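You operate a simulated robot arm through the tools that you are given. There is no shell and no other tool. Be economical: measure what you need, move in short steps, check, and stop when the job is done.

You run a simulated two-armed robot. Do the job below in one go: nothing can be reset, and whatever is moved stays where it is left.

TASK
Pick up the red pouch from the top of the packing counter with one hand, pass it to the other hand and put it on the green mat top.

The check looks at the end state, three seconds after you hand in, the way a careful person would. Anything else that was tipped, shoved, dropped, spilled or broken makes it a failure.

THE ROBOT
Two 6-joint arms with two-finger grippers on one trunk, on a base that drives. Base frame: it is fixed to the floor where the robot stands at the start and does not move with it; the origin is under the middle of the robot, x ahead of it, y to its left, z up. Readings come in m, rad, newtons and seconds.
The left shoulder is at the start at [0.07, 0.176, 1.282], the right one opposite. With the tool pointing down near the work surface each hand reaches from about 0.46 to 0.78 m from the robot's upright axis, wherever it stands, measured 20 degrees to its own side. Places, roughly: green mat top (18x18 cm) [0.52, -0.78, 0.88]. Payload 2.45 kg a hand.
The TCP of each hand is the grasp point between the finger pads, 0.026 m short of the fingertips. In the tool frame z runs along the fingers and y along their closing line. The gripper opens to 0.096 m. The gripper's body begins 0.069 m behind the TCP.
Orientation is that of the tool frame in the base frame, as [roll, pitch, yaw] about the fixed x, y, z axes, in that order (R = Rz(yaw) Ry(pitch) Rx(roll)). With the fingers straight down and closing along the base's y, the tool's x points along the base's -x, its y along +y and its z along -z.

THE INTERFACE
- The arms move only by the tool send_rows. It takes "left_moves", "right_moves" or both (then of equal length, played together; a hand with none holds still); each is a list of rows, each a list of 7 numbers: the shift along the base's x, y, z in m, then the turn, a rotation vector about the base's x, y, z in rad, then the finger opening in m, from 0 to 0.096. In form: [[dx, dy, dz, rx, ry, rz, gripper], ...]. A call has 1 to 10 rows; each row is the pose to reach, as a shift and turn from the pose commanded when the call began. Each row takes 0.2 s and may step no farther than 0.05 m and 0.15 rad from the row before; otherwise, or with a gripper value out of range, the whole call is refused. A pose out of reach is approached as far as the arm can. The call stops where the force on the tool passes 40 N (or 10 N more than at its start, if that is more) or the arm is blocked; 0.2 s more then pass. Each finger halts on what it meets, pressing with about 33 N; the grip force reading is that of the motor and also rises with nothing between the fingers. The clock runs only during rows and for 0.2 s after the last one: add rows that repeat a pose to give the fingers time. It gives the time, the measured TCP pose, the force on the tool (base axes), the opening and the grip force at its end, in the units of the frame above (readings bear some noise), with the torque about the TCP (base axes, N m) and any sound that the robot's microphone picked up.
- Cameras (640 x 400 px; columns grow to the right, rows downward): "scene" is now at [0.1124, -0.0381, 1.5766]; the picture's right is [-0.52, -0.85, 0.00], its down [-0.69, 0.42, -0.59] and it looks along [0.50, -0.31, -0.81] (base axes); focal length 293 px, centre (320, 200). "left" rides on the left gripper at [0.082, -0.003, -0.098] in its tool frame; the picture's right is [0.04, 1.00, 0.00], its down [-0.73, 0.03, -0.68] and it looks along [-0.68, 0.03, 0.73] (tool axes); focal length 256 px, centre (320, 200). "right" rides on the right gripper at [0.082, 0.003, -0.098] in its tool frame; the picture's right is [-0.04, 1.00, 0.00], its down [-0.73, -0.03, -0.68] and it looks along [-0.68, -0.03, 0.73] (tool axes); focal length 256 px, centre (320, 200). There is no depth. A picture from a camera that has moved, and an enlarged one, comes with that camera's place and axes in the base frame and with its lens.
- capture(camera): a new picture of that camera. No time passes.
- lift_body(by): slides the trunk up (or, below 0, down) by that many m; the arms and the scene camera ride with it, the base frame stays. It gives what a move gives, with no picture.
- base_move(legs): drives the robot by 1 to 6 legs, each [ahead, left, turn to the left] in m, m and rad, along the robot's own axes; the way and the turn of a leg run together, so that a leg with both is an arc; at most 1.5 m and 3.142 rad a leg. The arms and the cameras ride along, it lands a little off, and it stops where it bumps. It gives what a move gives.
- turn_head(pan, tilt): turns the head with the scene camera to pan (to the left, within 1.501 rad either way) and tilt (down, from -0.506 to 1.204), counted from straight ahead of the robot. It gives what a move gives.
- inspect(camera, box): a new picture of the part [left, top, right, bottom] of that camera's present view, enlarged. No time passes.
- hand_in(): hands the job in; it is judged then, once.

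Work in short steps. Places have to be worked out from the pictures, the camera data and where the tool is seen: move nearer, look again, correct. Check each grasp and each placing, and mend what went wrong. You have 120 turns and 88 pictures in all, those below and enlarged ones among them. Open the grippers and draw the arms clear of the work before you hand the job in, unless the task says otherwise; then end with one line.

The tools are called after "Request:" as name(argument=value, ...) on one line, values as JSON. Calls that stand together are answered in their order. send_rows: Moves the arms, as the interface text tells. Its arguments: {"type":"object","properties":{"left_moves":{"type":"array"},"right_moves":{"type":"array"}},"required":[]} The other tools are called the same way: lift_body (by) slides the trunk up or down; base_move (legs) drives the base; turn_head (pan, tilt) turns the head that bears the scene camera; capture (camera) takes a picture; inspect (camera, box) takes an enlarged picture of a part of a camera's view; hand_in () hands the job in.

At the start:

```text
time: 0.0
left_position: [0.6455, 0.0308, 1.0004]
left_orientation: [-3.14, -0.003, 3.141]
left_contact_force: [0.4, 0.2, 0.5]
left_torque: [0.0, 0.0, -0.03]
left_width: 0.0959
left_gripper_force: 0.1
right_position: [0.4082, -0.3477, 1.2095]
right_orientation: [3.142, 0.0, 3.14]
right_contact_force: [-0.7, 0.3, 1.5]
right_torque: [0.01, 0.03, -0.01]
right_width: 0.0958
right_gripper_force: 0.0
trunk travel left (down, up): [-0.767, 0.073]
robot x, y, heading: [-0.0035, -0.001, -0.002]
head pan, tilt: [-0.546, 0.939]
```

scene: 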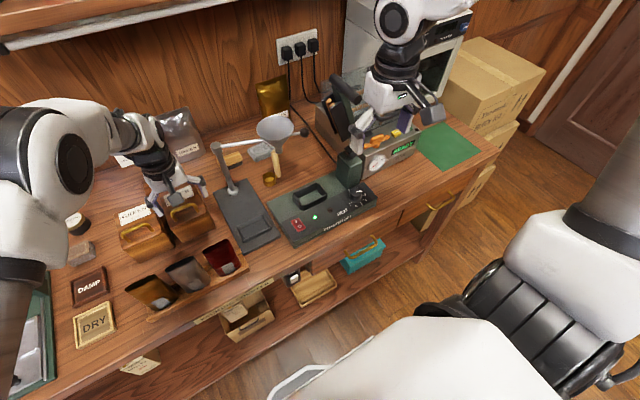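
right: 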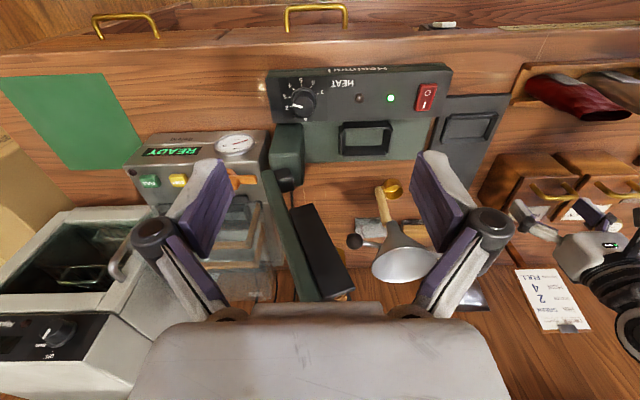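
left: 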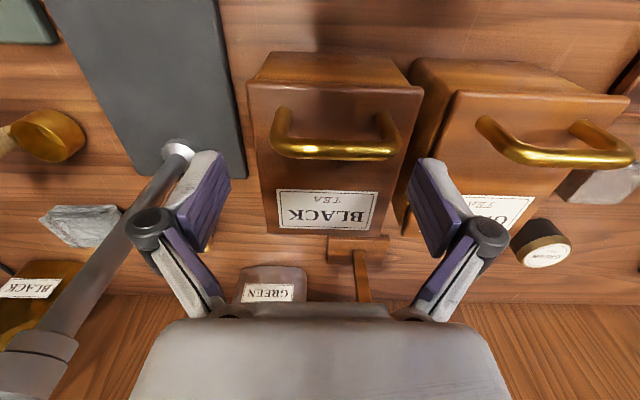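

I'll look closely at the red pouch in its rack and at the mat.

Request:
inspect(camera="scene", box=[110, 180, 290, 340])

Request:
inspect(camera="scene", box=[310, 80, 510, 220])

```text
2.50 times, centred on (200, 260) of scene
camera zoom: at [0.1124, -0.0381, 1.5766], right [-0.52, -0.85, 0.0], down [-0.69, 0.42, -0.59], along [0.5, -0.31, -0.81], focal length 733 px, centre (620, 50)
```

zoom: 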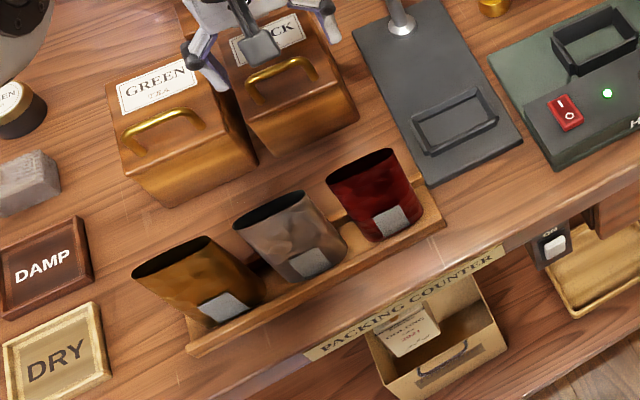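

```text
2.86 times, centred on (410, 150) of scene
camera zoom: at [0.1124, -0.0381, 1.5766], right [-0.52, -0.85, 0.0], down [-0.69, 0.42, -0.59], along [0.5, -0.31, -0.81], focal length 838 px, centre (63, 343)
```

zoom: 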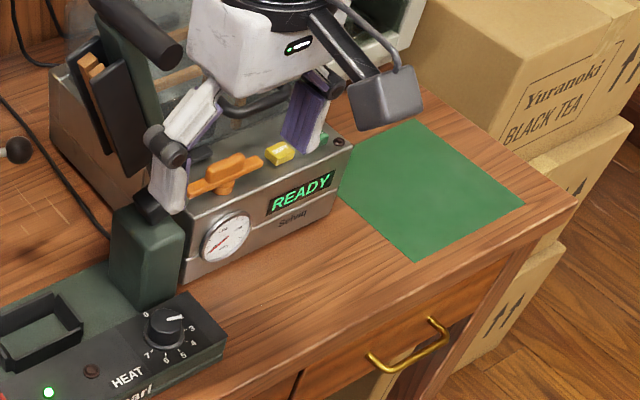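

The red pouch is an open pouch, about 6 cm wide along y with its rim near z≈1.0, standing in a tray near [0.47, 0.0]. I'll raise the left hand clear of the canisters first and then draw it back to look at the pouch with its own camera.

Request:
send_rows(left_moves=[[0, 0, 0.05, 0, 0, 0, 0.096], [0, 0, 0.1, 0, 0, 0, 0.096], [0, 0, 0.15, 0, 0, 0, 0.096], [0, 0, 0.2, 0, 0, 0, 0.096], [-0.045, 0, 0.21, 0, 0, 0, 0.096], [-0.09, -0.01, 0.21, 0, 0, 0, 0.096], [-0.13, -0.02, 0.21, 0, 0, 0, 0.096], [-0.17, -0.03, 0.21, 0, 0, 0, 0.096], [-0.17, -0.03, 0.21, 0, 0, 0, 0.096]])

Request:
capture(camera="left")

Request:
capture(camera="scene")

```text
time: 1.3
left_position: [0.5838, 0.069, 1.1162]
left_orientation: [-3.111, -0.206, -3.114]
left_contact_force: [0.3, 0.3, 0.0]
left_torque: [-0.03, 0.04, 0.0]
left_width: 0.0961
left_gripper_force: 0.0
left hand out of reach, approached as far as the arm can: row 5, 6
right_position: [0.4089, -0.348, 1.209]
right_orientation: [-3.141, 0.001, -3.14]
right_contact_force: [-0.6, 0.0, 0.6]
right_torque: [0.02, 0.03, 0.03]
right_width: 0.096
right_gripper_force: 0.0
trunk travel left (down, up): [-0.767, 0.073]
robot x, y, heading: [-0.0001, -0.0003, 0.0]
head pan, tilt: [-0.546, 0.939]
stopped in row 6 (left hand): the arm was blocked; the commanded pose is now the measured one
```

```text
82 pictures are left
camera left: at [0.5251, 0.0673, 1.2297], right [-0.07, 1.0, -0.02], down [0.85, 0.08, 0.51], along [0.51, 0.02, -0.86], focal length 256 px, centre (320, 200)
```

left: 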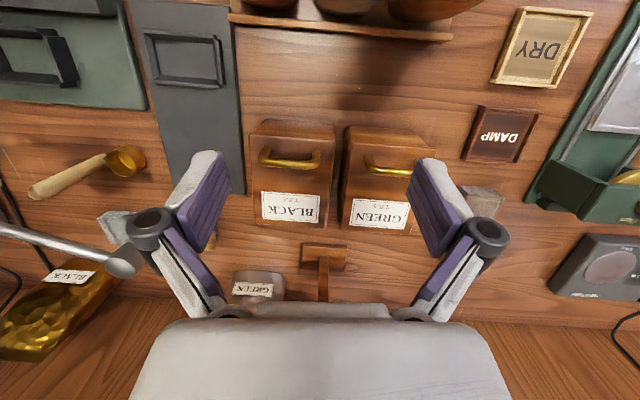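

```text
81 pictures are left
camera scene: at [0.1132, -0.037, 1.5765], right [-0.52, -0.85, 0.0], down [-0.69, 0.42, -0.59], along [0.5, -0.31, -0.81], focal length 293 px, centre (320, 200)
```

scene: 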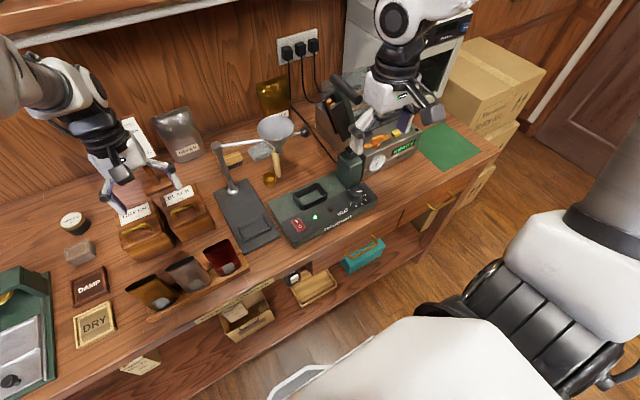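

The hand can't fold that high this close to the shoulder. I'll raise the trunk, then back the base off by 0.15 m, which carries both hands back as well.

Request:
lift_body(by=0.07)

Request:
base_move(legs=[[-0.15, 0, 0]])

Request:
capture(camera="left")

Request:
capture(camera="scene")

```text
time: 2.4
left_position: [0.5838, 0.0672, 1.188]
left_orientation: [-3.111, -0.202, -3.114]
left_contact_force: [0.1, -0.8, -0.9]
left_torque: [-0.01, 0.02, 0.01]
left_width: 0.0961
left_gripper_force: 0.1
right_position: [0.4095, -0.3487, 1.2801]
right_orientation: [-3.141, 0.0, -3.141]
right_contact_force: [0.5, -0.2, 0.6]
right_torque: [-0.02, -0.02, -0.01]
right_width: 0.096
right_gripper_force: 0.0
trunk travel left (down, up): [-0.837, 0.003]
robot x, y, heading: [-0.001, 0.0059, -0.001]
head pan, tilt: [-0.546, 0.939]
```

```text
time: 3.8
left_position: [0.4351, 0.0679, 1.1872]
left_orientation: [-3.112, -0.205, -3.113]
left_contact_force: [1.5, -0.7, -0.5]
left_torque: [-0.04, 0.05, 0.04]
left_width: 0.0961
left_gripper_force: 0.0
right_position: [0.261, -0.3497, 1.2782]
right_orientation: [-3.14, -0.002, -3.141]
right_contact_force: [0.0, -0.2, 0.3]
right_torque: [0.0, 0.01, -0.01]
right_width: 0.0958
right_gripper_force: 0.1
trunk travel left (down, up): [-0.837, 0.003]
robot x, y, heading: [-0.1465, 0.0004, -0.002]
head pan, tilt: [-0.546, 0.939]
```

```text
80 pictures are left
camera left: at [0.3771, 0.0659, 1.3], right [-0.07, 1.0, -0.02], down [0.85, 0.07, 0.51], along [0.51, 0.02, -0.86], focal length 256 px, centre (320, 200)
```

left: 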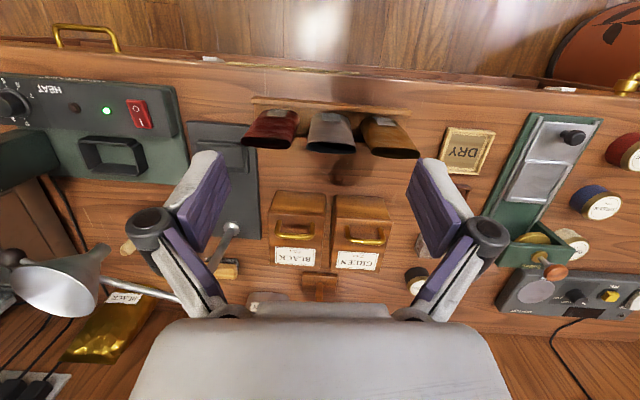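

```text
79 pictures are left
camera scene: at [-0.0343, -0.0382, 1.6463], right [-0.52, -0.85, 0.0], down [-0.69, 0.42, -0.59], along [0.5, -0.31, -0.81], focal length 293 px, centre (320, 200)
```

scene: 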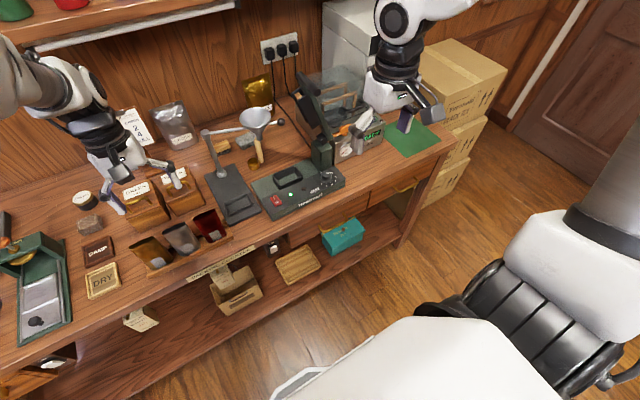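

There is now room. I'll level the left tool and bring it above the red pouch for a better view.

Request:
send_rows(left_moves=[[0, -0.02, 0, 0, -0.1, 0, 0.096], [0.0, -0.05, 0, 0, -0.205, 0, 0.096], [0.0, -0.07, 0, 0, -0.205, 0, 0.096], [0.0, -0.07, 0, 0, -0.205, 0, 0.096]])

Request:
capture(camera="left")

```text
time: 4.8
left_position: [0.4723, 0.061, 1.1927]
left_orientation: [-3.075, -0.01, -3.083]
left_contact_force: [0.2, -0.6, 0.2]
left_torque: [0.02, 0.01, 0.02]
left_width: 0.0959
left_gripper_force: 0.1
left hand out of reach, approached as far as the arm can: row 1, 2, 3, 4
right_position: [0.2581, -0.3477, 1.2792]
right_orientation: [3.142, 0.001, 3.141]
right_contact_force: [0.0, -0.5, -1.2]
right_torque: [-0.01, -0.01, -0.01]
right_width: 0.096
right_gripper_force: 0.1
trunk travel left (down, up): [-0.837, 0.003]
robot x, y, heading: [-0.1492, 0.0016, -0.002]
head pan, tilt: [-0.546, 0.939]
```

```text
78 pictures are left
camera left: at [0.3922, 0.0603, 1.2914], right [-0.1, 0.99, -0.07], down [0.73, 0.12, 0.67], along [0.67, 0.02, -0.74], focal length 256 px, centre (320, 200)
```

left: 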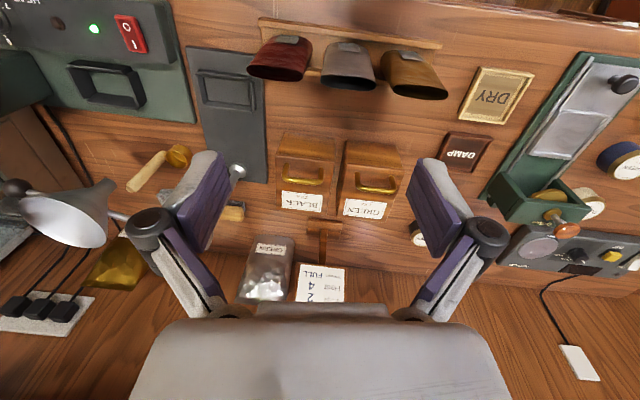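

The pouch sits too far inboard for the left arm at this height. I'll drive 0.2 m to the right so that it lies about 20° to the left of the robot.

Request:
base_move(legs=[[0, -0.2, 0]])

Request:
send_rows(left_moves=[[0, 0.05, 0, 0, 0, -0.06, 0.096], [-0.0, 0.1, 0, 0.06, 0, -0.06, 0.096], [-0.03, 0.14, 0, 0.06, 0, -0.06, 0.096], [-0.06, 0.14, 0, 0.06, 0, -0.06, 0.096], [-0.06, 0.14, 0, 0.06, 0, -0.06, 0.096]])

Request:
capture(camera="left")

```text
time: 6.4
left_position: [0.4741, -0.1297, 1.1935]
left_orientation: [-3.072, -0.005, -3.079]
left_contact_force: [-0.4, 0.0, -0.9]
left_torque: [-0.05, 0.0, -0.03]
left_width: 0.0959
left_gripper_force: 0.0
right_position: [0.2587, -0.5407, 1.2807]
right_orientation: [-3.139, 0.0, -3.14]
right_contact_force: [0.1, 0.3, -0.4]
right_torque: [-0.05, 0.0, 0.02]
right_width: 0.096
right_gripper_force: 0.0
trunk travel left (down, up): [-0.837, 0.003]
robot x, y, heading: [-0.1494, -0.1955, 0.003]
head pan, tilt: [-0.546, 0.939]
```

```text
time: 7.6
left_position: [0.4139, 0.0088, 1.191]
left_orientation: [-3.135, -0.005, -3.139]
left_contact_force: [0.5, 0.1, 0.5]
left_torque: [0.0, 0.0, 0.01]
left_width: 0.096
left_gripper_force: 0.2
right_position: [0.26, -0.5439, 1.2791]
right_orientation: [-3.141, -0.001, -3.141]
right_contact_force: [0.6, 0.0, 0.8]
right_torque: [-0.02, 0.03, 0.0]
right_width: 0.0962
right_gripper_force: 0.1
trunk travel left (down, up): [-0.837, 0.003]
robot x, y, heading: [-0.1468, -0.1965, -0.005]
head pan, tilt: [-0.546, 0.939]
```

```text
77 pictures are left
camera left: at [0.3335, 0.0051, 1.2903], right [-0.04, 1.0, -0.01], down [0.74, 0.04, 0.68], along [0.68, 0.02, -0.74], focal length 256 px, centre (320, 200)
```

left: 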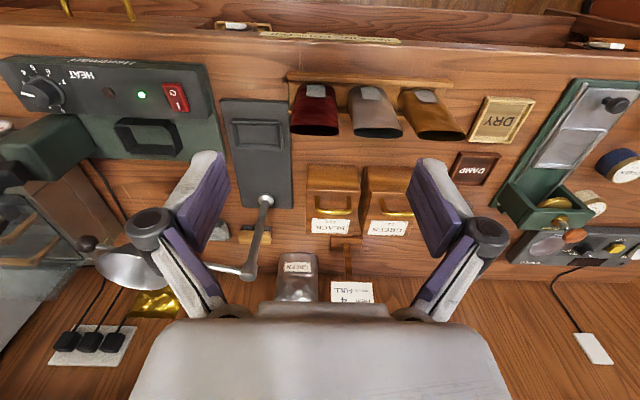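

The hand is level at [0.414, 0.009, 1.191]. I'll enlarge the view of the pouch to measure it.

Request:
inspect(camera="left", box=[270, 60, 430, 160])

Request:
inspect(camera="scene", box=[80, 160, 240, 260])

```text
4.00 times, centred on (350, 110) of left
camera zoom: at [0.3335, 0.0051, 1.2903], right [-0.04, 1.0, -0.01], down [0.74, 0.04, 0.68], along [0.68, 0.02, -0.74], focal length 1024 px, centre (200, 560)
```

zoom: 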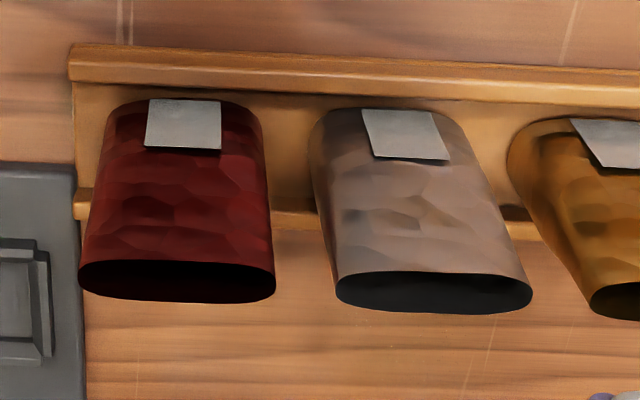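

```text
4.00 times, centred on (160, 210) of scene
camera zoom: at [-0.0363, -0.233, 1.6465], right [-0.52, -0.86, 0.0], down [-0.69, 0.42, -0.59], along [0.5, -0.31, -0.81], focal length 1173 px, centre (960, 160)
```

zoom: 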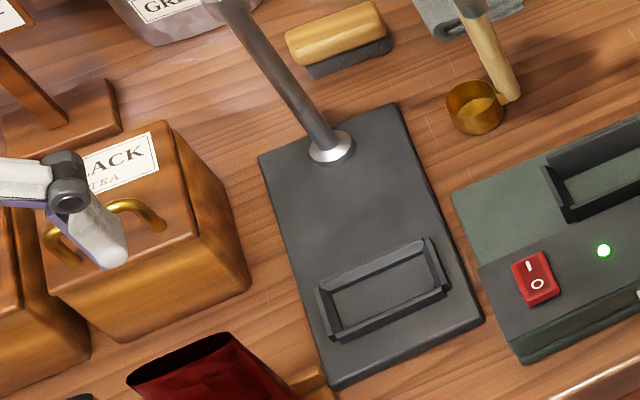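

The pouch's flat sides face x: it is about 1.5–3 cm thick and 6–6.5 cm wide in y, with its rim centre near [0.485, 0.0]. The height is uncertain, about 0.96–1.0. I'll yaw the left hand by −90° so that the fingers close along x, and hover above the pouch.

Request:
send_rows(left_moves=[[0.02, 0, 0, 0, 0, -0.14, 0.096], [0.04, 0, 0, 0, 0, -0.28, 0.096], [0.06, 0, 0, 0, 0, -0.42, 0.096], [0.075, 0, 0, 0, 0, -0.56, 0.096], [0.075, 0, 0, 0, 0, -0.7, 0.096], [0.075, 0, 0, 0, 0, -0.84, 0.096], [0.075, 0, 0, 0, 0, -0.98, 0.096], [0.075, 0, 0, 0, 0, -1.12, 0.096], [0.075, 0, 0, 0, 0, -1.26, 0.096], [0.075, 0, 0, 0, 0, -1.4, 0.096]])

Request:
send_rows(left_moves=[[0, 0, 0, 0, 0, -0.1, 0.096], [0, 0, 0, 0, 0, -0.17, 0.096], [0, 0, 0, 0, 0, -0.17, 0.096]])

Request:
capture(camera="left")

```text
time: 9.8
left_position: [0.4863, 0.0058, 1.1935]
left_orientation: [-3.137, -0.003, 1.742]
left_contact_force: [0.1, 0.3, 0.4]
left_torque: [-0.02, -0.01, 0.01]
left_width: 0.096
left_gripper_force: 0.0
right_position: [0.2587, -0.5442, 1.2786]
right_orientation: [-3.141, 0.0, -3.139]
right_contact_force: [-0.1, 0.2, 0.1]
right_torque: [-0.01, 0.0, 0.0]
right_width: 0.0958
right_gripper_force: 0.0
trunk travel left (down, up): [-0.837, 0.003]
robot x, y, heading: [-0.1514, -0.1977, 0.003]
head pan, tilt: [-0.546, 0.939]
```

```text
time: 10.6
left_position: [0.4873, 0.0086, 1.1933]
left_orientation: [-3.134, -0.004, 1.572]
left_contact_force: [-0.1, -0.3, -0.4]
left_torque: [0.01, 0.0, -0.01]
left_width: 0.0962
left_gripper_force: 0.0
right_position: [0.2597, -0.5446, 1.2798]
right_orientation: [-3.141, 0.001, -3.14]
right_contact_force: [-0.3, 0.3, 0.2]
right_torque: [0.0, -0.01, -0.01]
right_width: 0.0957
right_gripper_force: 0.1
trunk travel left (down, up): [-0.837, 0.003]
robot x, y, heading: [-0.1509, -0.1939, 0.005]
head pan, tilt: [-0.546, 0.939]
```

```text
74 pictures are left
camera left: at [0.4861, 0.0894, 1.2926], right [1.0, 0.04, -0.01], down [0.04, -0.74, 0.68], along [0.02, -0.68, -0.74], focal length 256 px, centre (320, 200)
```

left: 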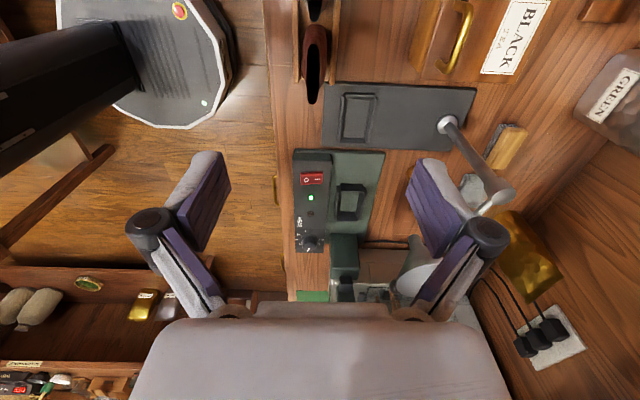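

Request:
inspect(camera="left", box=[240, 0, 400, 100])

```text
4.00 times, centred on (320, 50) of left
camera zoom: at [0.4861, 0.0894, 1.2926], right [1.0, 0.04, -0.01], down [0.04, -0.74, 0.68], along [0.02, -0.68, -0.74], focal length 1024 px, centre (320, 800)
```

zoom: 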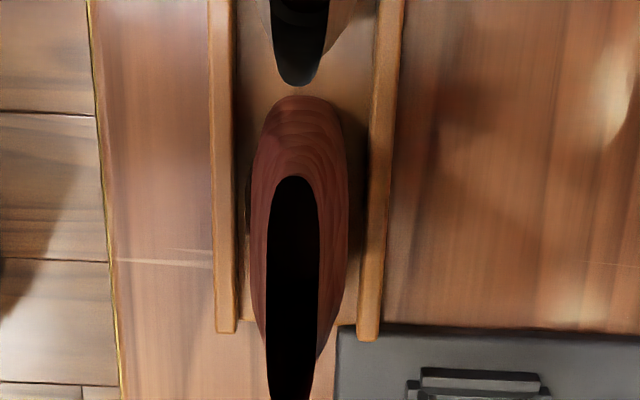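

The rim centre works out to [0.481, 0.003, ~1.003], with a mouth 1.4 cm thick and 5.8 cm wide, and a base about 3.3 cm thick. I'll descend part way with narrower fingers and check.

Request:
send_rows(left_moves=[[-0.006, -0.005, -0.04, 0, 0, 0, 0.07], [-0.006, -0.005, -0.08, 0, 0, 0, 0.07], [-0.006, -0.005, -0.12, 0, 0, 0, 0.07], [-0.006, -0.005, -0.145, 0, 0, 0, 0.07], [-0.006, -0.005, -0.145, 0, 0, 0, 0.07]])

Request:
capture(camera="left")

Request:
inspect(camera="scene", box=[40, 160, 200, 260])

```text
time: 11.8
left_position: [0.4833, 0.0023, 1.0462]
left_orientation: [-3.135, -0.003, 1.575]
left_contact_force: [0.8, 0.0, 0.4]
left_torque: [-0.02, 0.0, 0.0]
left_width: 0.07
left_gripper_force: 0.1
right_position: [0.2589, -0.5445, 1.2805]
right_orientation: [3.141, -0.002, -3.139]
right_contact_force: [-0.1, -0.4, 0.2]
right_torque: [0.03, 0.01, -0.01]
right_width: 0.0961
right_gripper_force: 0.1
trunk travel left (down, up): [-0.837, 0.003]
robot x, y, heading: [-0.1537, -0.1949, -0.0]
head pan, tilt: [-0.546, 0.939]
```

```text
72 pictures are left
camera left: at [0.4803, 0.0837, 1.1447], right [1.0, 0.04, -0.01], down [0.04, -0.74, 0.68], along [0.02, -0.68, -0.74], focal length 256 px, centre (320, 200)
```

left: 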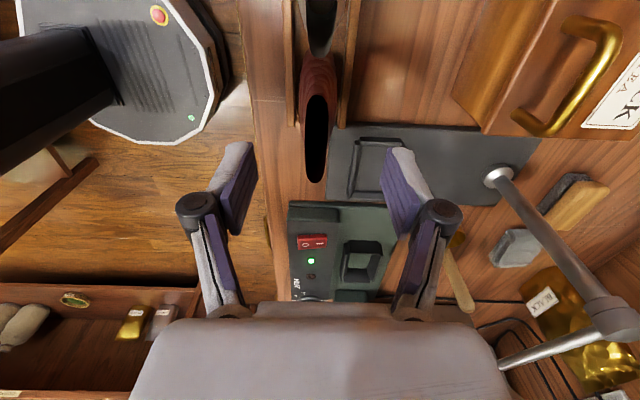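

```text
4.00 times, centred on (120, 210) of scene
camera zoom: at [-0.038, -0.234, 1.6466], right [-0.52, -0.86, 0.0], down [-0.69, 0.42, -0.59], along [0.5, -0.31, -0.81], focal length 1173 px, centre (1120, 160)
```

zoom: 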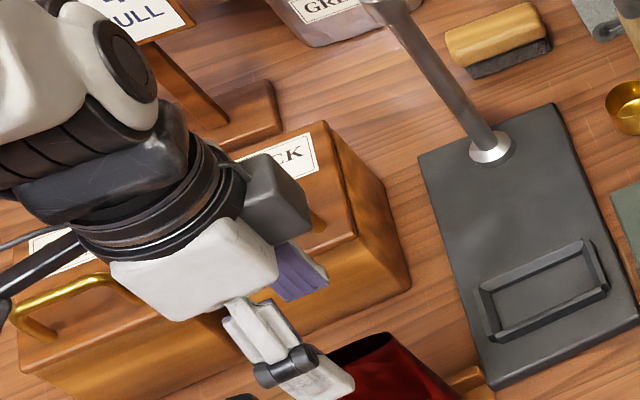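

The rim is now measured at [0.480, 0.005, ~1.008]. I'll descend 5.5 cm so the pads take the top 4 cm, then close.

Request:
send_rows(left_moves=[[-0.002, 0.003, -0.03, 0, 0, 0, 0.07], [-0.002, 0.003, -0.055, 0, 0, 0, 0.07], [-0.002, 0.003, -0.055, 0, 0, 0, 0.07], [-0.002, 0.003, -0.055, 0, 0, 0, 0.04], [-0.002, 0.003, -0.055, 0, 0, 0, 0.02], [-0.002, 0.003, -0.055, 0, 0, 0, 0.0], [-0.002, 0.003, -0.055, 0, 0, 0, 0.0], [-0.002, 0.003, -0.055, 0, 0, 0, 0.0]])

Request:
capture(camera="left")

```text
time: 13.6
left_position: [0.4801, 0.0049, 0.9942]
left_orientation: [-3.134, -0.004, 1.574]
left_contact_force: [0.2, 0.0, 1.0]
left_torque: [0.02, -0.01, -0.01]
left_width: 0.0197
left_gripper_force: 33.2
right_position: [0.259, -0.5439, 1.2793]
right_orientation: [3.141, -0.001, -3.138]
right_contact_force: [0.6, -0.1, 0.8]
right_torque: [0.01, 0.02, 0.03]
right_width: 0.096
right_gripper_force: 0.1
trunk travel left (down, up): [-0.837, 0.003]
robot x, y, heading: [-0.1483, -0.1951, 0.004]
head pan, tilt: [-0.546, 0.939]
```

```text
70 pictures are left
camera left: at [0.4779, 0.087, 1.0923], right [1.0, 0.04, -0.01], down [0.04, -0.74, 0.68], along [0.02, -0.68, -0.74], focal length 256 px, centre (320, 200)
```

left: 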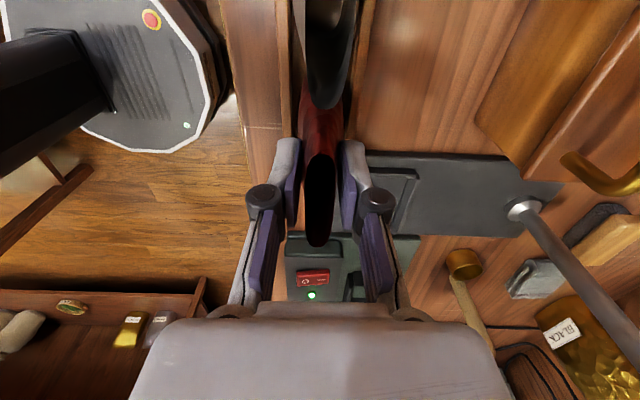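

The grip has stopped at 2 cm on the pouch with 33 N. I'll lift straight up.

Request:
send_rows(left_moves=[[0, 0, 0.015, 0, 0, 0, 0], [0, 0, 0.03, 0, 0, 0, 0], [0, 0, 0.05, 0, 0, 0, 0], [0, 0, 0.08, 0, 0, 0, 0], [0, 0, 0.11, 0, 0, 0, 0], [0, 0, 0.14, 0, 0, 0, 0], [0, 0, 0.17, 0, 0, 0, 0], [0, 0, 0.2, 0, 0, 0, 0], [0, 0, 0.2, 0, 0, 0, 0]])

Request:
capture(camera="left")

Request:
capture(camera="scene")

```text
time: 15.6
left_position: [0.479, 0.004, 1.1934]
left_orientation: [-3.134, -0.003, 1.572]
left_contact_force: [1.4, -0.1, 0.3]
left_torque: [0.01, -0.02, 0.01]
left_width: 0.02
left_gripper_force: 33.1
right_position: [0.2592, -0.5439, 1.2802]
right_orientation: [3.139, 0.001, -3.14]
right_contact_force: [-0.2, -0.5, 0.2]
right_torque: [0.0, 0.0, -0.03]
right_width: 0.0959
right_gripper_force: 0.1
trunk travel left (down, up): [-0.837, 0.003]
robot x, y, heading: [-0.149, -0.1946, 0.005]
head pan, tilt: [-0.546, 0.939]
```

```text
69 pictures are left
camera left: at [0.4775, 0.0857, 1.2931], right [1.0, 0.04, -0.01], down [0.04, -0.74, 0.68], along [0.02, -0.68, -0.74], focal length 256 px, centre (320, 200)
```

left: 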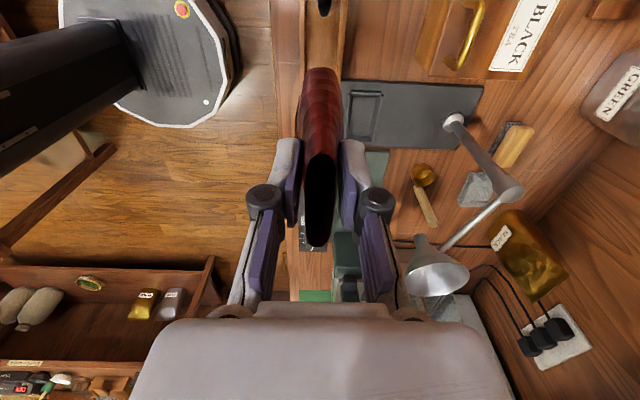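

```text
68 pictures are left
camera scene: at [-0.0372, -0.2337, 1.6465], right [-0.52, -0.86, 0.0], down [-0.69, 0.42, -0.59], along [0.5, -0.31, -0.81], focal length 293 px, centre (320, 200)
```

scene: 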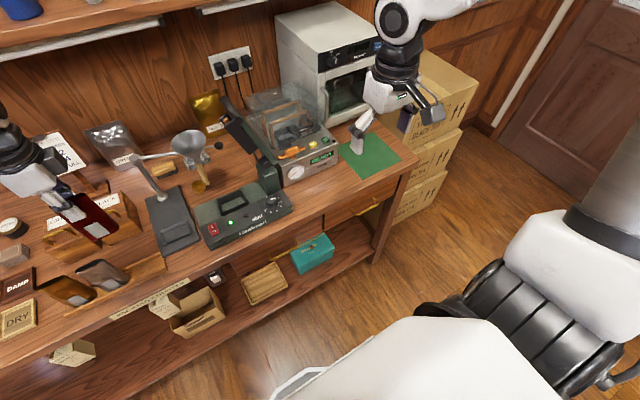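

The pouch is lifted cleanly and the other pouches stand undisturbed. I'll back off a little so the handover happens clear of the counter, then yaw the right hand so its fingers also close along x.

Request:
base_move(legs=[[-0.15, 0, 0]])

Request:
send_rows(right_moves=[[0.02, 0, 0, 0, 0, -0.14, 0.096], [0.04, 0, 0, 0, 0, -0.28, 0.096], [0.06, 0, 0, 0, 0, -0.42, 0.096], [0.08, 0, 0, 0, 0, -0.56, 0.096], [0.1, 0, 0, 0, 0, -0.7, 0.096], [0.12, 0, 0, 0, 0, -0.84, 0.096], [0.14, 0, 0, 0, 0, -0.98, 0.096], [0.16, 0, 0, 0, 0, -1.12, 0.096], [0.18, 0, 0, 0, 0, -1.26, 0.096], [0.18, 0, 0, 0, 0, -1.4, 0.096]])

Request:
capture(camera="scene")

```text
time: 16.9
left_position: [0.332, 0.0046, 1.1926]
left_orientation: [-3.131, -0.002, 1.577]
left_contact_force: [-0.5, -0.5, -0.9]
left_torque: [0.02, 0.01, 0.03]
left_width: 0.0197
left_gripper_force: 32.7
right_position: [0.112, -0.5445, 1.2787]
right_orientation: [3.141, -0.004, -3.138]
right_contact_force: [0.1, 0.4, 0.1]
right_torque: [0.02, 0.01, 0.0]
right_width: 0.096
right_gripper_force: 0.1
trunk travel left (down, up): [-0.837, 0.003]
robot x, y, heading: [-0.2995, -0.1956, 0.003]
head pan, tilt: [-0.546, 0.939]
```

```text
time: 19.1
left_position: [0.3294, 0.0051, 1.1931]
left_orientation: [-3.135, -0.004, 1.577]
left_contact_force: [0.7, 0.0, -0.4]
left_torque: [-0.02, -0.01, -0.01]
left_width: 0.0199
left_gripper_force: 33.6
right_position: [0.2904, -0.5432, 1.2812]
right_orientation: [-3.141, 0.001, 1.742]
right_contact_force: [-0.9, 1.1, -0.3]
right_torque: [-0.03, 0.01, 0.02]
right_width: 0.0961
right_gripper_force: 0.1
trunk travel left (down, up): [-0.837, 0.003]
robot x, y, heading: [-0.2955, -0.1972, 0.005]
head pan, tilt: [-0.546, 0.939]
```

```text
67 pictures are left
camera scene: at [-0.1878, -0.2339, 1.6466], right [-0.52, -0.86, 0.0], down [-0.69, 0.42, -0.59], along [0.51, -0.3, -0.81], focal length 293 px, centre (320, 200)
```

scene: 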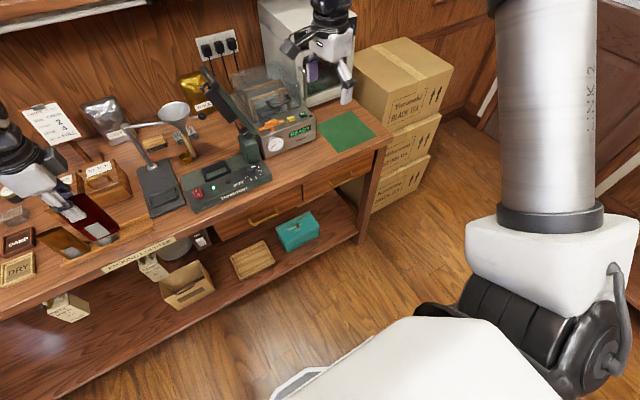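

The right hand is yawing well. I'll finish the yaw, then tip it to point toward +y and about 25° below horizontal, with its camera on top.

Request:
send_rows(right_moves=[[0, 0, 0, 0, 0, -0.1, 0.096], [0, 0, 0, 0, 0, -0.17, 0.096]])

Request:
send_rows(right_moves=[[0, 0.02, -0.01, 0.14, 0, 0, 0.096], [0, 0.04, -0.02, 0.28, 0, 0, 0.096], [0, 0.06, -0.03, 0.42, 0, 0, 0.096], [0, 0.08, -0.04, 0.56, 0, 0, 0.096], [0, 0.1, -0.05, 0.7, 0, 0, 0.096], [0, 0.12, -0.06, 0.84, 0, 0, 0.096], [0, 0.14, -0.07, 0.98, 0, 0, 0.096], [0, 0.16, -0.08, 1.13, 0, 0, 0.096], [0, 0.16, -0.08, 1.13, 0, 0, 0.096]])

Request:
capture(camera="right")

Request:
turn_head(pan=0.1, tilt=0.75)

Request:
capture(camera="scene")

```text
time: 19.7
left_position: [0.3289, 0.005, 1.1937]
left_orientation: [-3.135, -0.004, 1.576]
left_contact_force: [-0.3, -0.2, -0.4]
left_torque: [-0.01, -0.04, 0.0]
left_width: 0.0198
left_gripper_force: 32.7
right_position: [0.2905, -0.5431, 1.2795]
right_orientation: [-3.141, 0.0, 1.572]
right_contact_force: [0.0, 0.1, -0.2]
right_torque: [-0.04, 0.05, 0.02]
right_width: 0.0961
right_gripper_force: 0.0
trunk travel left (down, up): [-0.837, 0.003]
robot x, y, heading: [-0.3, -0.1951, 0.004]
head pan, tilt: [-0.546, 0.939]
```

```text
time: 21.7
left_position: [0.3297, 0.004, 1.1943]
left_orientation: [-3.136, -0.003, 1.576]
left_contact_force: [0.5, 0.3, -0.2]
left_torque: [0.04, 0.03, 0.0]
left_width: 0.0197
left_gripper_force: 32.9
right_position: [0.2896, -0.3831, 1.1995]
right_orientation: [3.133, -1.132, 1.579]
right_contact_force: [-0.6, -0.8, -0.1]
right_torque: [0.03, 0.0, -0.02]
right_width: 0.096
right_gripper_force: 0.0
trunk travel left (down, up): [-0.837, 0.003]
robot x, y, heading: [-0.2978, -0.1986, 0.002]
head pan, tilt: [-0.546, 0.939]
```

```text
66 pictures are left
camera right: at [0.2924, -0.4385, 1.3149], right [1.0, -0.02, -0.03], down [-0.03, -0.93, -0.38], along [-0.02, 0.38, -0.93], focal length 256 px, centre (320, 200)
```

right: 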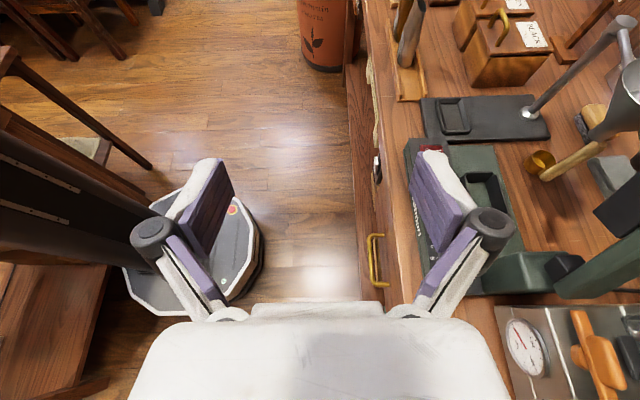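

```text
time: 22.8
left_position: [0.3292, 0.0043, 1.1937]
left_orientation: [-3.134, -0.003, 1.577]
left_contact_force: [0.3, 0.0, -0.3]
left_torque: [0.0, 0.01, 0.02]
left_width: 0.0198
left_gripper_force: 32.9
right_position: [0.2895, -0.385, 1.1992]
right_orientation: [3.136, -1.13, 1.58]
right_contact_force: [0.0, 1.1, 0.0]
right_torque: [0.03, 0.01, 0.02]
right_width: 0.0959
right_gripper_force: 0.1
trunk travel left (down, up): [-0.837, 0.003]
robot x, y, heading: [-0.2986, -0.1971, 0.008]
head pan, tilt: [0.099, 0.75]
```

```text
65 pictures are left
camera scene: at [-0.1671, -0.1877, 1.6613], right [0.1, -0.99, 0.0], down [-0.68, -0.07, -0.73], along [0.73, 0.07, -0.68], focal length 293 px, centre (320, 200)
```

scene: 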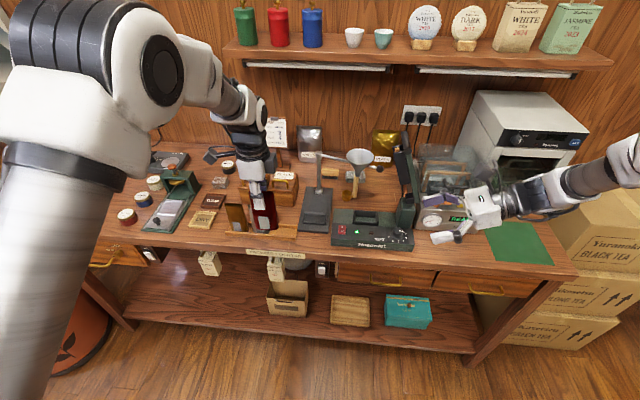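

Both hands are posed well. I'll enlarge the held pouch to find its bottom relative to the left TCP.

Request:
inspect(camera="scene", box=[200, 140, 320, 250])

```text
3.64 times, centred on (260, 195) of scene
camera zoom: at [-0.1671, -0.1877, 1.6613], right [0.1, -0.99, 0.0], down [-0.68, -0.07, -0.73], along [0.73, 0.07, -0.68], focal length 1067 px, centre (538, 218)
```

zoom: 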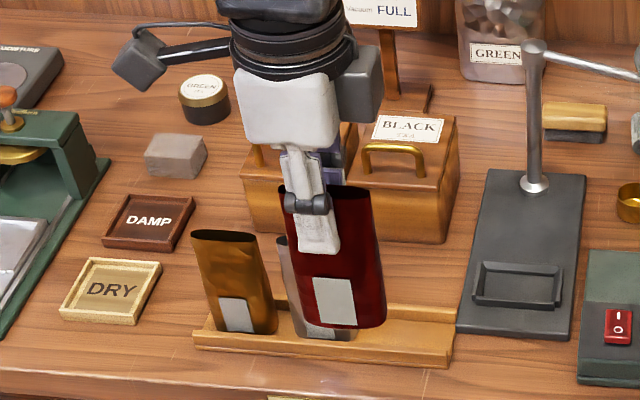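

The pouch bottom is about 0.098 m below the left TCP. I'll bring the left hand 8 cm inward and stage the right hand 17 cm short of the pouch at its lower-body height.

Request:
send_rows(left_moves=[[0, -0.02, 0, 0, 0, 0, 0], [0, -0.04, 0, 0, 0, 0, 0], [0, -0.06, 0, 0, 0, 0, 0], [0, -0.08, 0, 0, 0, 0, 0], [0, -0.08, 0, 0, 0, 0, 0]], right_moves=[[0.01, 0.035, -0.015, 0, 0, 0, 0.096], [0.02, 0.07, -0.03, 0, 0, 0, 0.096], [0.03, 0.105, -0.045, 0, 0, 0, 0.096], [0.04, 0.135, -0.062, 0, 0, 0, 0.096], [0.04, 0.135, -0.062, 0, 0, 0, 0.096]])

Request:
capture(camera="right")

Request:
capture(camera="scene")

```text
time: 24.0
left_position: [0.3287, -0.0754, 1.1944]
left_orientation: [-3.135, -0.003, 1.575]
left_contact_force: [-0.7, 0.3, -0.6]
left_torque: [0.01, -0.01, -0.03]
left_width: 0.0196
left_gripper_force: 32.6
right_position: [0.3286, -0.2479, 1.1346]
right_orientation: [3.133, -1.132, 1.579]
right_contact_force: [-0.1, 0.0, -0.2]
right_torque: [-0.04, -0.01, -0.01]
right_width: 0.0965
right_gripper_force: 0.0
trunk travel left (down, up): [-0.837, 0.003]
robot x, y, heading: [-0.3002, -0.1956, 0.003]
head pan, tilt: [0.099, 0.75]
```

```text
63 pictures are left
camera right: at [0.3326, -0.3016, 1.2504], right [1.0, -0.02, -0.03], down [-0.03, -0.93, -0.37], along [-0.02, 0.37, -0.93], focal length 256 px, centre (320, 200)
```

right: 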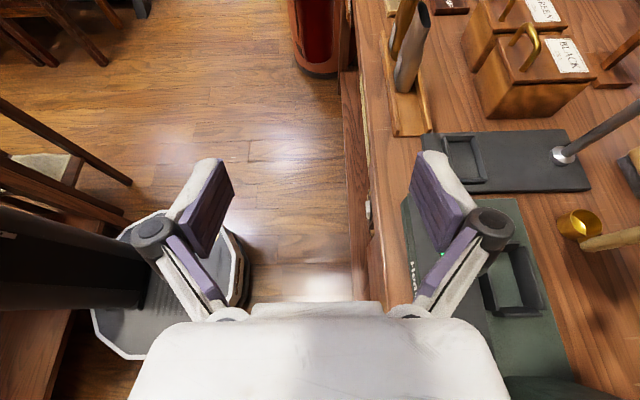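

```text
62 pictures are left
camera scene: at [-0.1675, -0.1878, 1.6614], right [0.1, -0.99, 0.0], down [-0.68, -0.07, -0.73], along [0.73, 0.07, -0.68], focal length 293 px, centre (320, 200)
```

scene: 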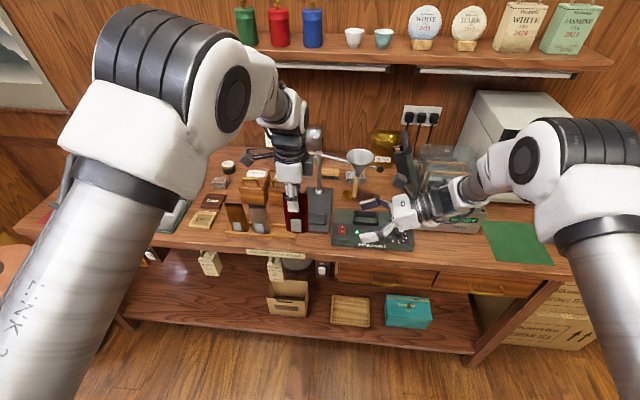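

All is clear, and the x positions match (0.329 for both). I'll advance the right hand 9 cm and look again before it surrounds the pouch.

Request:
send_rows(right_moves=[[0, 0.03, 0.002, 0, 0, 0, 0.096], [0, 0.06, 0.002, 0, 0, 0, 0.096], [0, 0.09, 0.002, 0, 0, 0, 0.096], [0, 0.09, 0.002, 0, 0, 0, 0.096]])

Request:
inspect(camera="scene", box=[240, 140, 440, 265])

Request:
capture(camera="right")

Request:
capture(camera="left")

```text
time: 25.0
left_position: [0.3295, -0.0761, 1.1944]
left_orientation: [-3.135, -0.004, 1.576]
left_contact_force: [0.0, 0.9, 0.4]
left_torque: [0.0, 0.0, 0.02]
left_width: 0.0196
left_gripper_force: 32.8
right_position: [0.3304, -0.1589, 1.139]
right_orientation: [3.134, -1.131, 1.579]
right_contact_force: [0.0, 0.2, -0.9]
right_torque: [0.0, 0.01, -0.01]
right_width: 0.096
right_gripper_force: 0.1
trunk travel left (down, up): [-0.837, 0.003]
robot x, y, heading: [-0.2978, -0.1975, 0.004]
head pan, tilt: [0.099, 0.75]
```

```text
3.20 times, centred on (340, 202) of scene
camera zoom: at [-0.1671, -0.188, 1.6613], right [0.1, -0.99, 0.0], down [-0.68, -0.07, -0.73], along [0.73, 0.07, -0.68], focal length 939 px, centre (256, 192)
```

zoom: 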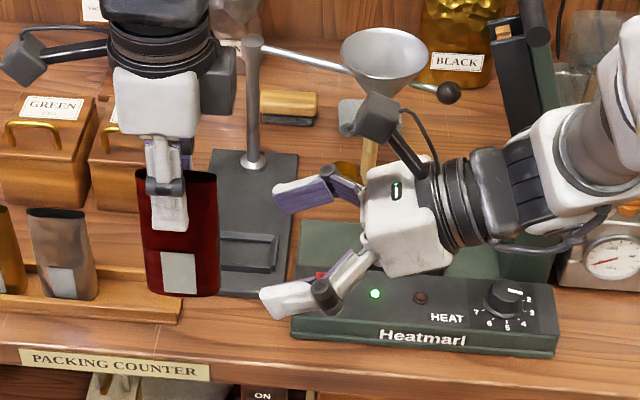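

```text
60 pictures are left
camera right: at [0.333, -0.2135, 1.2542], right [1.0, -0.02, -0.03], down [-0.03, -0.93, -0.37], along [-0.02, 0.38, -0.93], focal length 256 px, centre (320, 200)
```

right: 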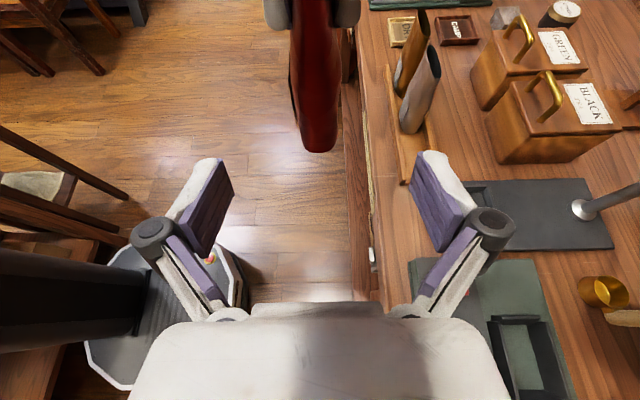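

```text
59 pictures are left
camera left: at [0.3269, 0.0062, 1.2938], right [1.0, 0.05, -0.01], down [0.04, -0.74, 0.68], along [0.03, -0.68, -0.74], focal length 256 px, centre (320, 200)
```

left: 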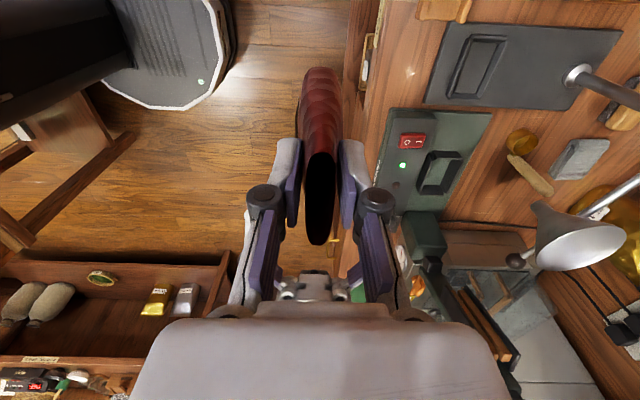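

The alignment is good: the pouch is centred between the right fingers and its bottom is near z≈1.087. I'll advance 6.7 cm and 8 mm lower, which keeps the right camera block clear of the left palm, then close the right hand.

Request:
send_rows(right_moves=[[-0.001, 0.03, -0.008, 0, 0, 0, 0.096], [-0.001, 0.067, -0.008, 0, 0, 0, 0.096], [-0.001, 0.067, -0.008, 0, 0, 0, 0.096]])

Request:
inspect(camera="scene", box=[240, 140, 400, 240])

Request:
capture(camera="right")

```text
time: 25.8
left_position: [0.3291, -0.076, 1.1952]
left_orientation: [-3.135, -0.003, 1.577]
left_contact_force: [0.7, -0.6, 0.0]
left_torque: [0.0, 0.0, 0.04]
left_width: 0.0195
left_gripper_force: 32.5
right_position: [0.3307, -0.0927, 1.1327]
right_orientation: [3.133, -1.13, 1.58]
right_contact_force: [-1.0, 0.0, -0.1]
right_torque: [-0.05, -0.01, 0.03]
right_width: 0.096
right_gripper_force: 0.2
trunk travel left (down, up): [-0.837, 0.003]
robot x, y, heading: [-0.3003, -0.1974, 0.004]
head pan, tilt: [0.099, 0.75]
```

```text
4.00 times, centred on (320, 190) of scene
camera zoom: at [-0.1674, -0.1892, 1.6614], right [0.1, -0.99, 0.0], down [-0.68, -0.07, -0.73], along [0.73, 0.08, -0.68], focal length 1173 px, centre (320, 240)
```

zoom: 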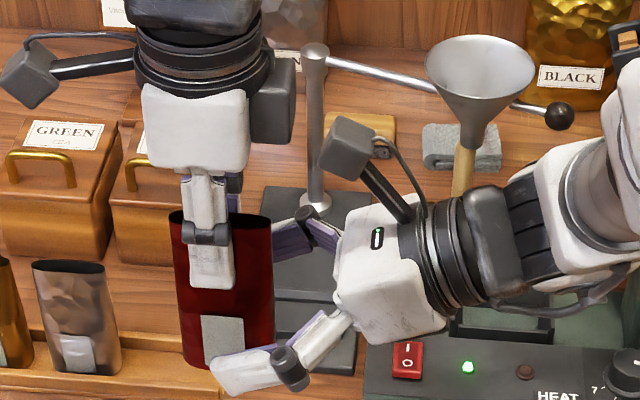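

```text
57 pictures are left
camera right: at [0.3338, -0.1472, 1.2473], right [1.0, -0.02, -0.03], down [-0.03, -0.93, -0.37], along [-0.02, 0.38, -0.93], focal length 256 px, centre (320, 200)
```

right: 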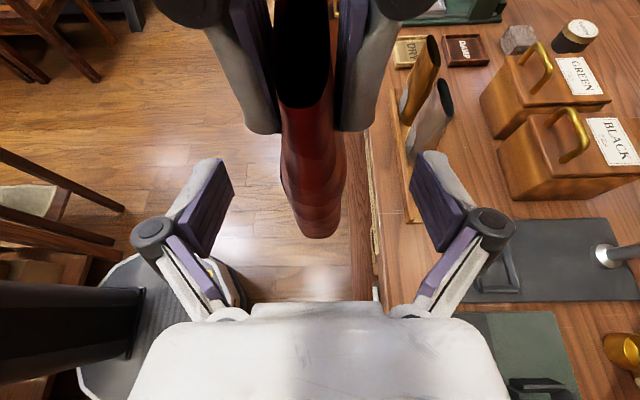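

The right fingers straddle the lower part of the pouch about 4.5 cm above its bottom. Closing the right hand.

Request:
send_rows(right_moves=[[-0.002, 0, 0, 0, 0, 0, 0.06], [-0.002, 0, 0, 0, 0, 0, 0.04], [-0.002, 0, 0, 0, 0, 0, 0.03], [-0.002, 0, 0, 0, 0, 0, 0.015], [-0.002, 0, 0, 0, 0, 0, 0], [-0.002, 0, 0, 0, 0, 0, 0], [-0.002, 0, 0, 0, 0, 0, 0]])

Request:
inspect(camera="scene", box=[240, 140, 400, 240])

Request:
capture(camera="right")

```text
time: 27.4
left_position: [0.3284, -0.0738, 1.1944]
left_orientation: [-3.134, -0.003, 1.576]
left_contact_force: [-0.1, -0.7, 1.3]
left_torque: [-0.03, 0.01, 0.01]
left_width: 0.0197
left_gripper_force: 32.3
right_position: [0.3285, -0.0901, 1.1323]
right_orientation: [3.134, -1.128, 1.581]
right_contact_force: [0.4, 0.4, -1.0]
right_torque: [-0.02, 0.05, 0.02]
right_width: 0.0279
right_gripper_force: 33.3
trunk travel left (down, up): [-0.837, 0.003]
robot x, y, heading: [-0.2989, -0.1943, 0.004]
head pan, tilt: [0.099, 0.75]
```

```text
4.00 times, centred on (320, 190) of scene
camera zoom: at [-0.1674, -0.1873, 1.6614], right [0.1, -0.99, 0.0], down [-0.68, -0.07, -0.73], along [0.73, 0.07, -0.68], focal length 1173 px, centre (320, 240)
```

zoom: 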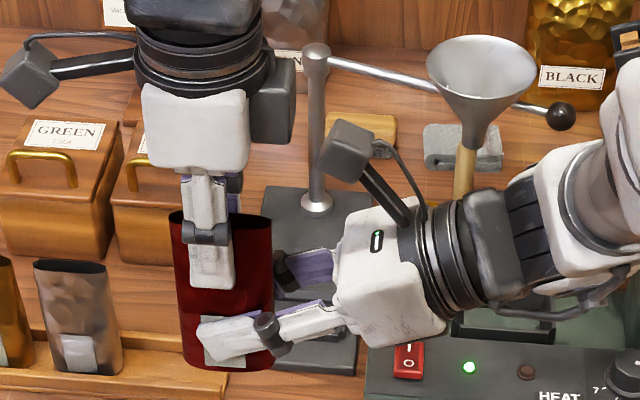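

```text
55 pictures are left
camera right: at [0.3314, -0.1456, 1.2472], right [1.0, -0.02, -0.03], down [-0.03, -0.93, -0.37], along [-0.02, 0.37, -0.93], focal length 256 px, centre (320, 200)
```

right: 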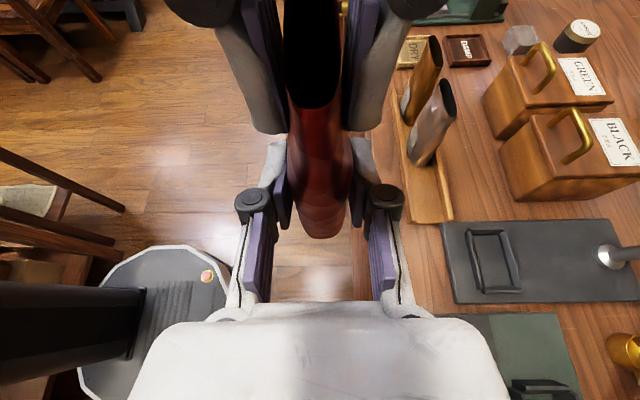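

The right hand holds it at 2.8 cm with 33 N. I'll open the left hand, then raise it off the rim.

Request:
send_rows(left_moves=[[0, 0, 0, 0, 0, 0, 0.03], [0, 0, 0, 0, 0, 0, 0.05], [0, 0, 0, 0, 0, 0, 0.06], [0, 0, 0, 0, 0, 0, 0.06], [0, 0, 0.02, 0, 0, 0, 0.06], [0, 0, 0.045, 0, 0, 0, 0.06], [0, 0, 0.065, 0, 0, 0, 0.06], [0, 0, 0.065, 0, 0, 0, 0.06]])

Request:
inspect(camera="scene", box=[240, 120, 400, 240])

```text
time: 29.2
left_position: [0.3287, -0.0759, 1.2601]
left_orientation: [-3.135, -0.005, 1.577]
left_contact_force: [-0.6, 0.5, 0.7]
left_torque: [0.0, 0.0, 0.0]
left_width: 0.0599
left_gripper_force: 0.1
right_position: [0.3276, -0.0923, 1.1313]
right_orientation: [3.134, -1.128, 1.578]
right_contact_force: [0.9, -0.1, -0.5]
right_torque: [0.0, 0.02, 0.01]
right_width: 0.0279
right_gripper_force: 33.2
trunk travel left (down, up): [-0.837, 0.003]
robot x, y, heading: [-0.3028, -0.1957, 0.004]
head pan, tilt: [0.099, 0.75]
```

```text
3.33 times, centred on (320, 180) of scene
camera zoom: at [-0.1671, -0.1876, 1.6613], right [0.1, -0.99, 0.0], down [-0.68, -0.07, -0.73], along [0.73, 0.07, -0.68], focal length 978 px, centre (320, 267)
```

zoom: 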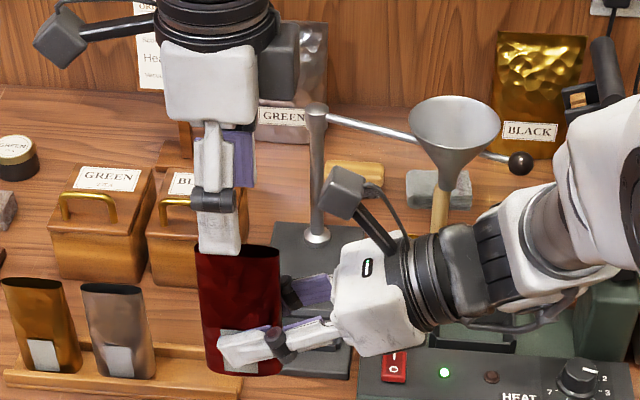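

The right hand alone now holds the pouch upright. I'll move the left hand away to the left and turn the head toward the mat to plan the placing.

Request:
send_rows(left_moves=[[0, 0.04, 0.01, 0, 0, 0, 0.06], [0, 0.08, 0.01, 0, 0, 0, 0.06], [0, 0.12, 0.01, 0, 0, 0, 0.06], [0, 0.16, 0.01, 0, 0, 0, 0.06], [0, 0.2, 0.01, 0, 0, 0, 0.06], [0, 0.24, 0.01, 0, 0, 0, 0.06]])

Request:
turn_head(pan=-0.75, tilt=0.6)

Request:
capture(camera="scene")

```text
time: 30.6
left_position: [0.3283, 0.1673, 1.268]
left_orientation: [-3.135, -0.002, 1.576]
left_contact_force: [0.7, -0.1, 1.4]
left_torque: [-0.06, 0.02, 0.02]
left_width: 0.0599
left_gripper_force: 0.0
right_position: [0.3288, -0.0909, 1.1326]
right_orientation: [3.133, -1.128, 1.577]
right_contact_force: [0.2, 0.2, 0.5]
right_torque: [-0.02, 0.01, 0.0]
right_width: 0.0281
right_gripper_force: 33.3
trunk travel left (down, up): [-0.837, 0.003]
robot x, y, heading: [-0.2965, -0.1942, -0.004]
head pan, tilt: [0.099, 0.75]
```

```text
time: 31.7
left_position: [0.329, 0.1655, 1.2685]
left_orientation: [-3.135, -0.004, 1.578]
left_contact_force: [-0.2, -0.1, -0.1]
left_torque: [0.02, 0.02, 0.01]
left_width: 0.06
left_gripper_force: 0.0
right_position: [0.3291, -0.0905, 1.1321]
right_orientation: [3.134, -1.13, 1.58]
right_contact_force: [0.2, -0.2, 0.0]
right_torque: [-0.03, -0.02, 0.0]
right_width: 0.0278
right_gripper_force: 33.4
trunk travel left (down, up): [-0.837, 0.003]
robot x, y, heading: [-0.2967, -0.1987, 0.001]
head pan, tilt: [-0.75, 0.6]
```

```text
53 pictures are left
camera scene: at [-0.1848, -0.2555, 1.6742], right [-0.68, -0.73, 0.0], down [-0.41, 0.38, -0.82], along [0.61, -0.56, -0.57], focal length 293 px, centre (320, 200)
```

scene: 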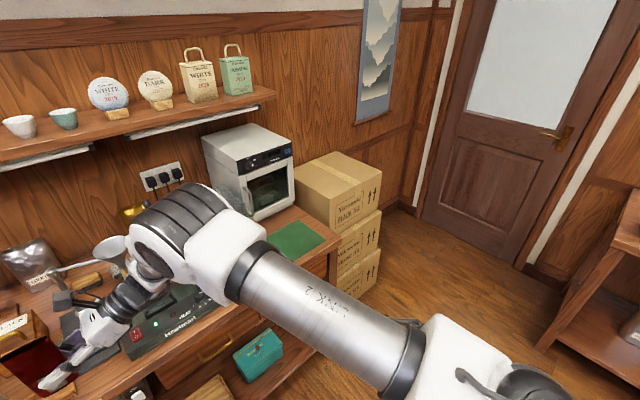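

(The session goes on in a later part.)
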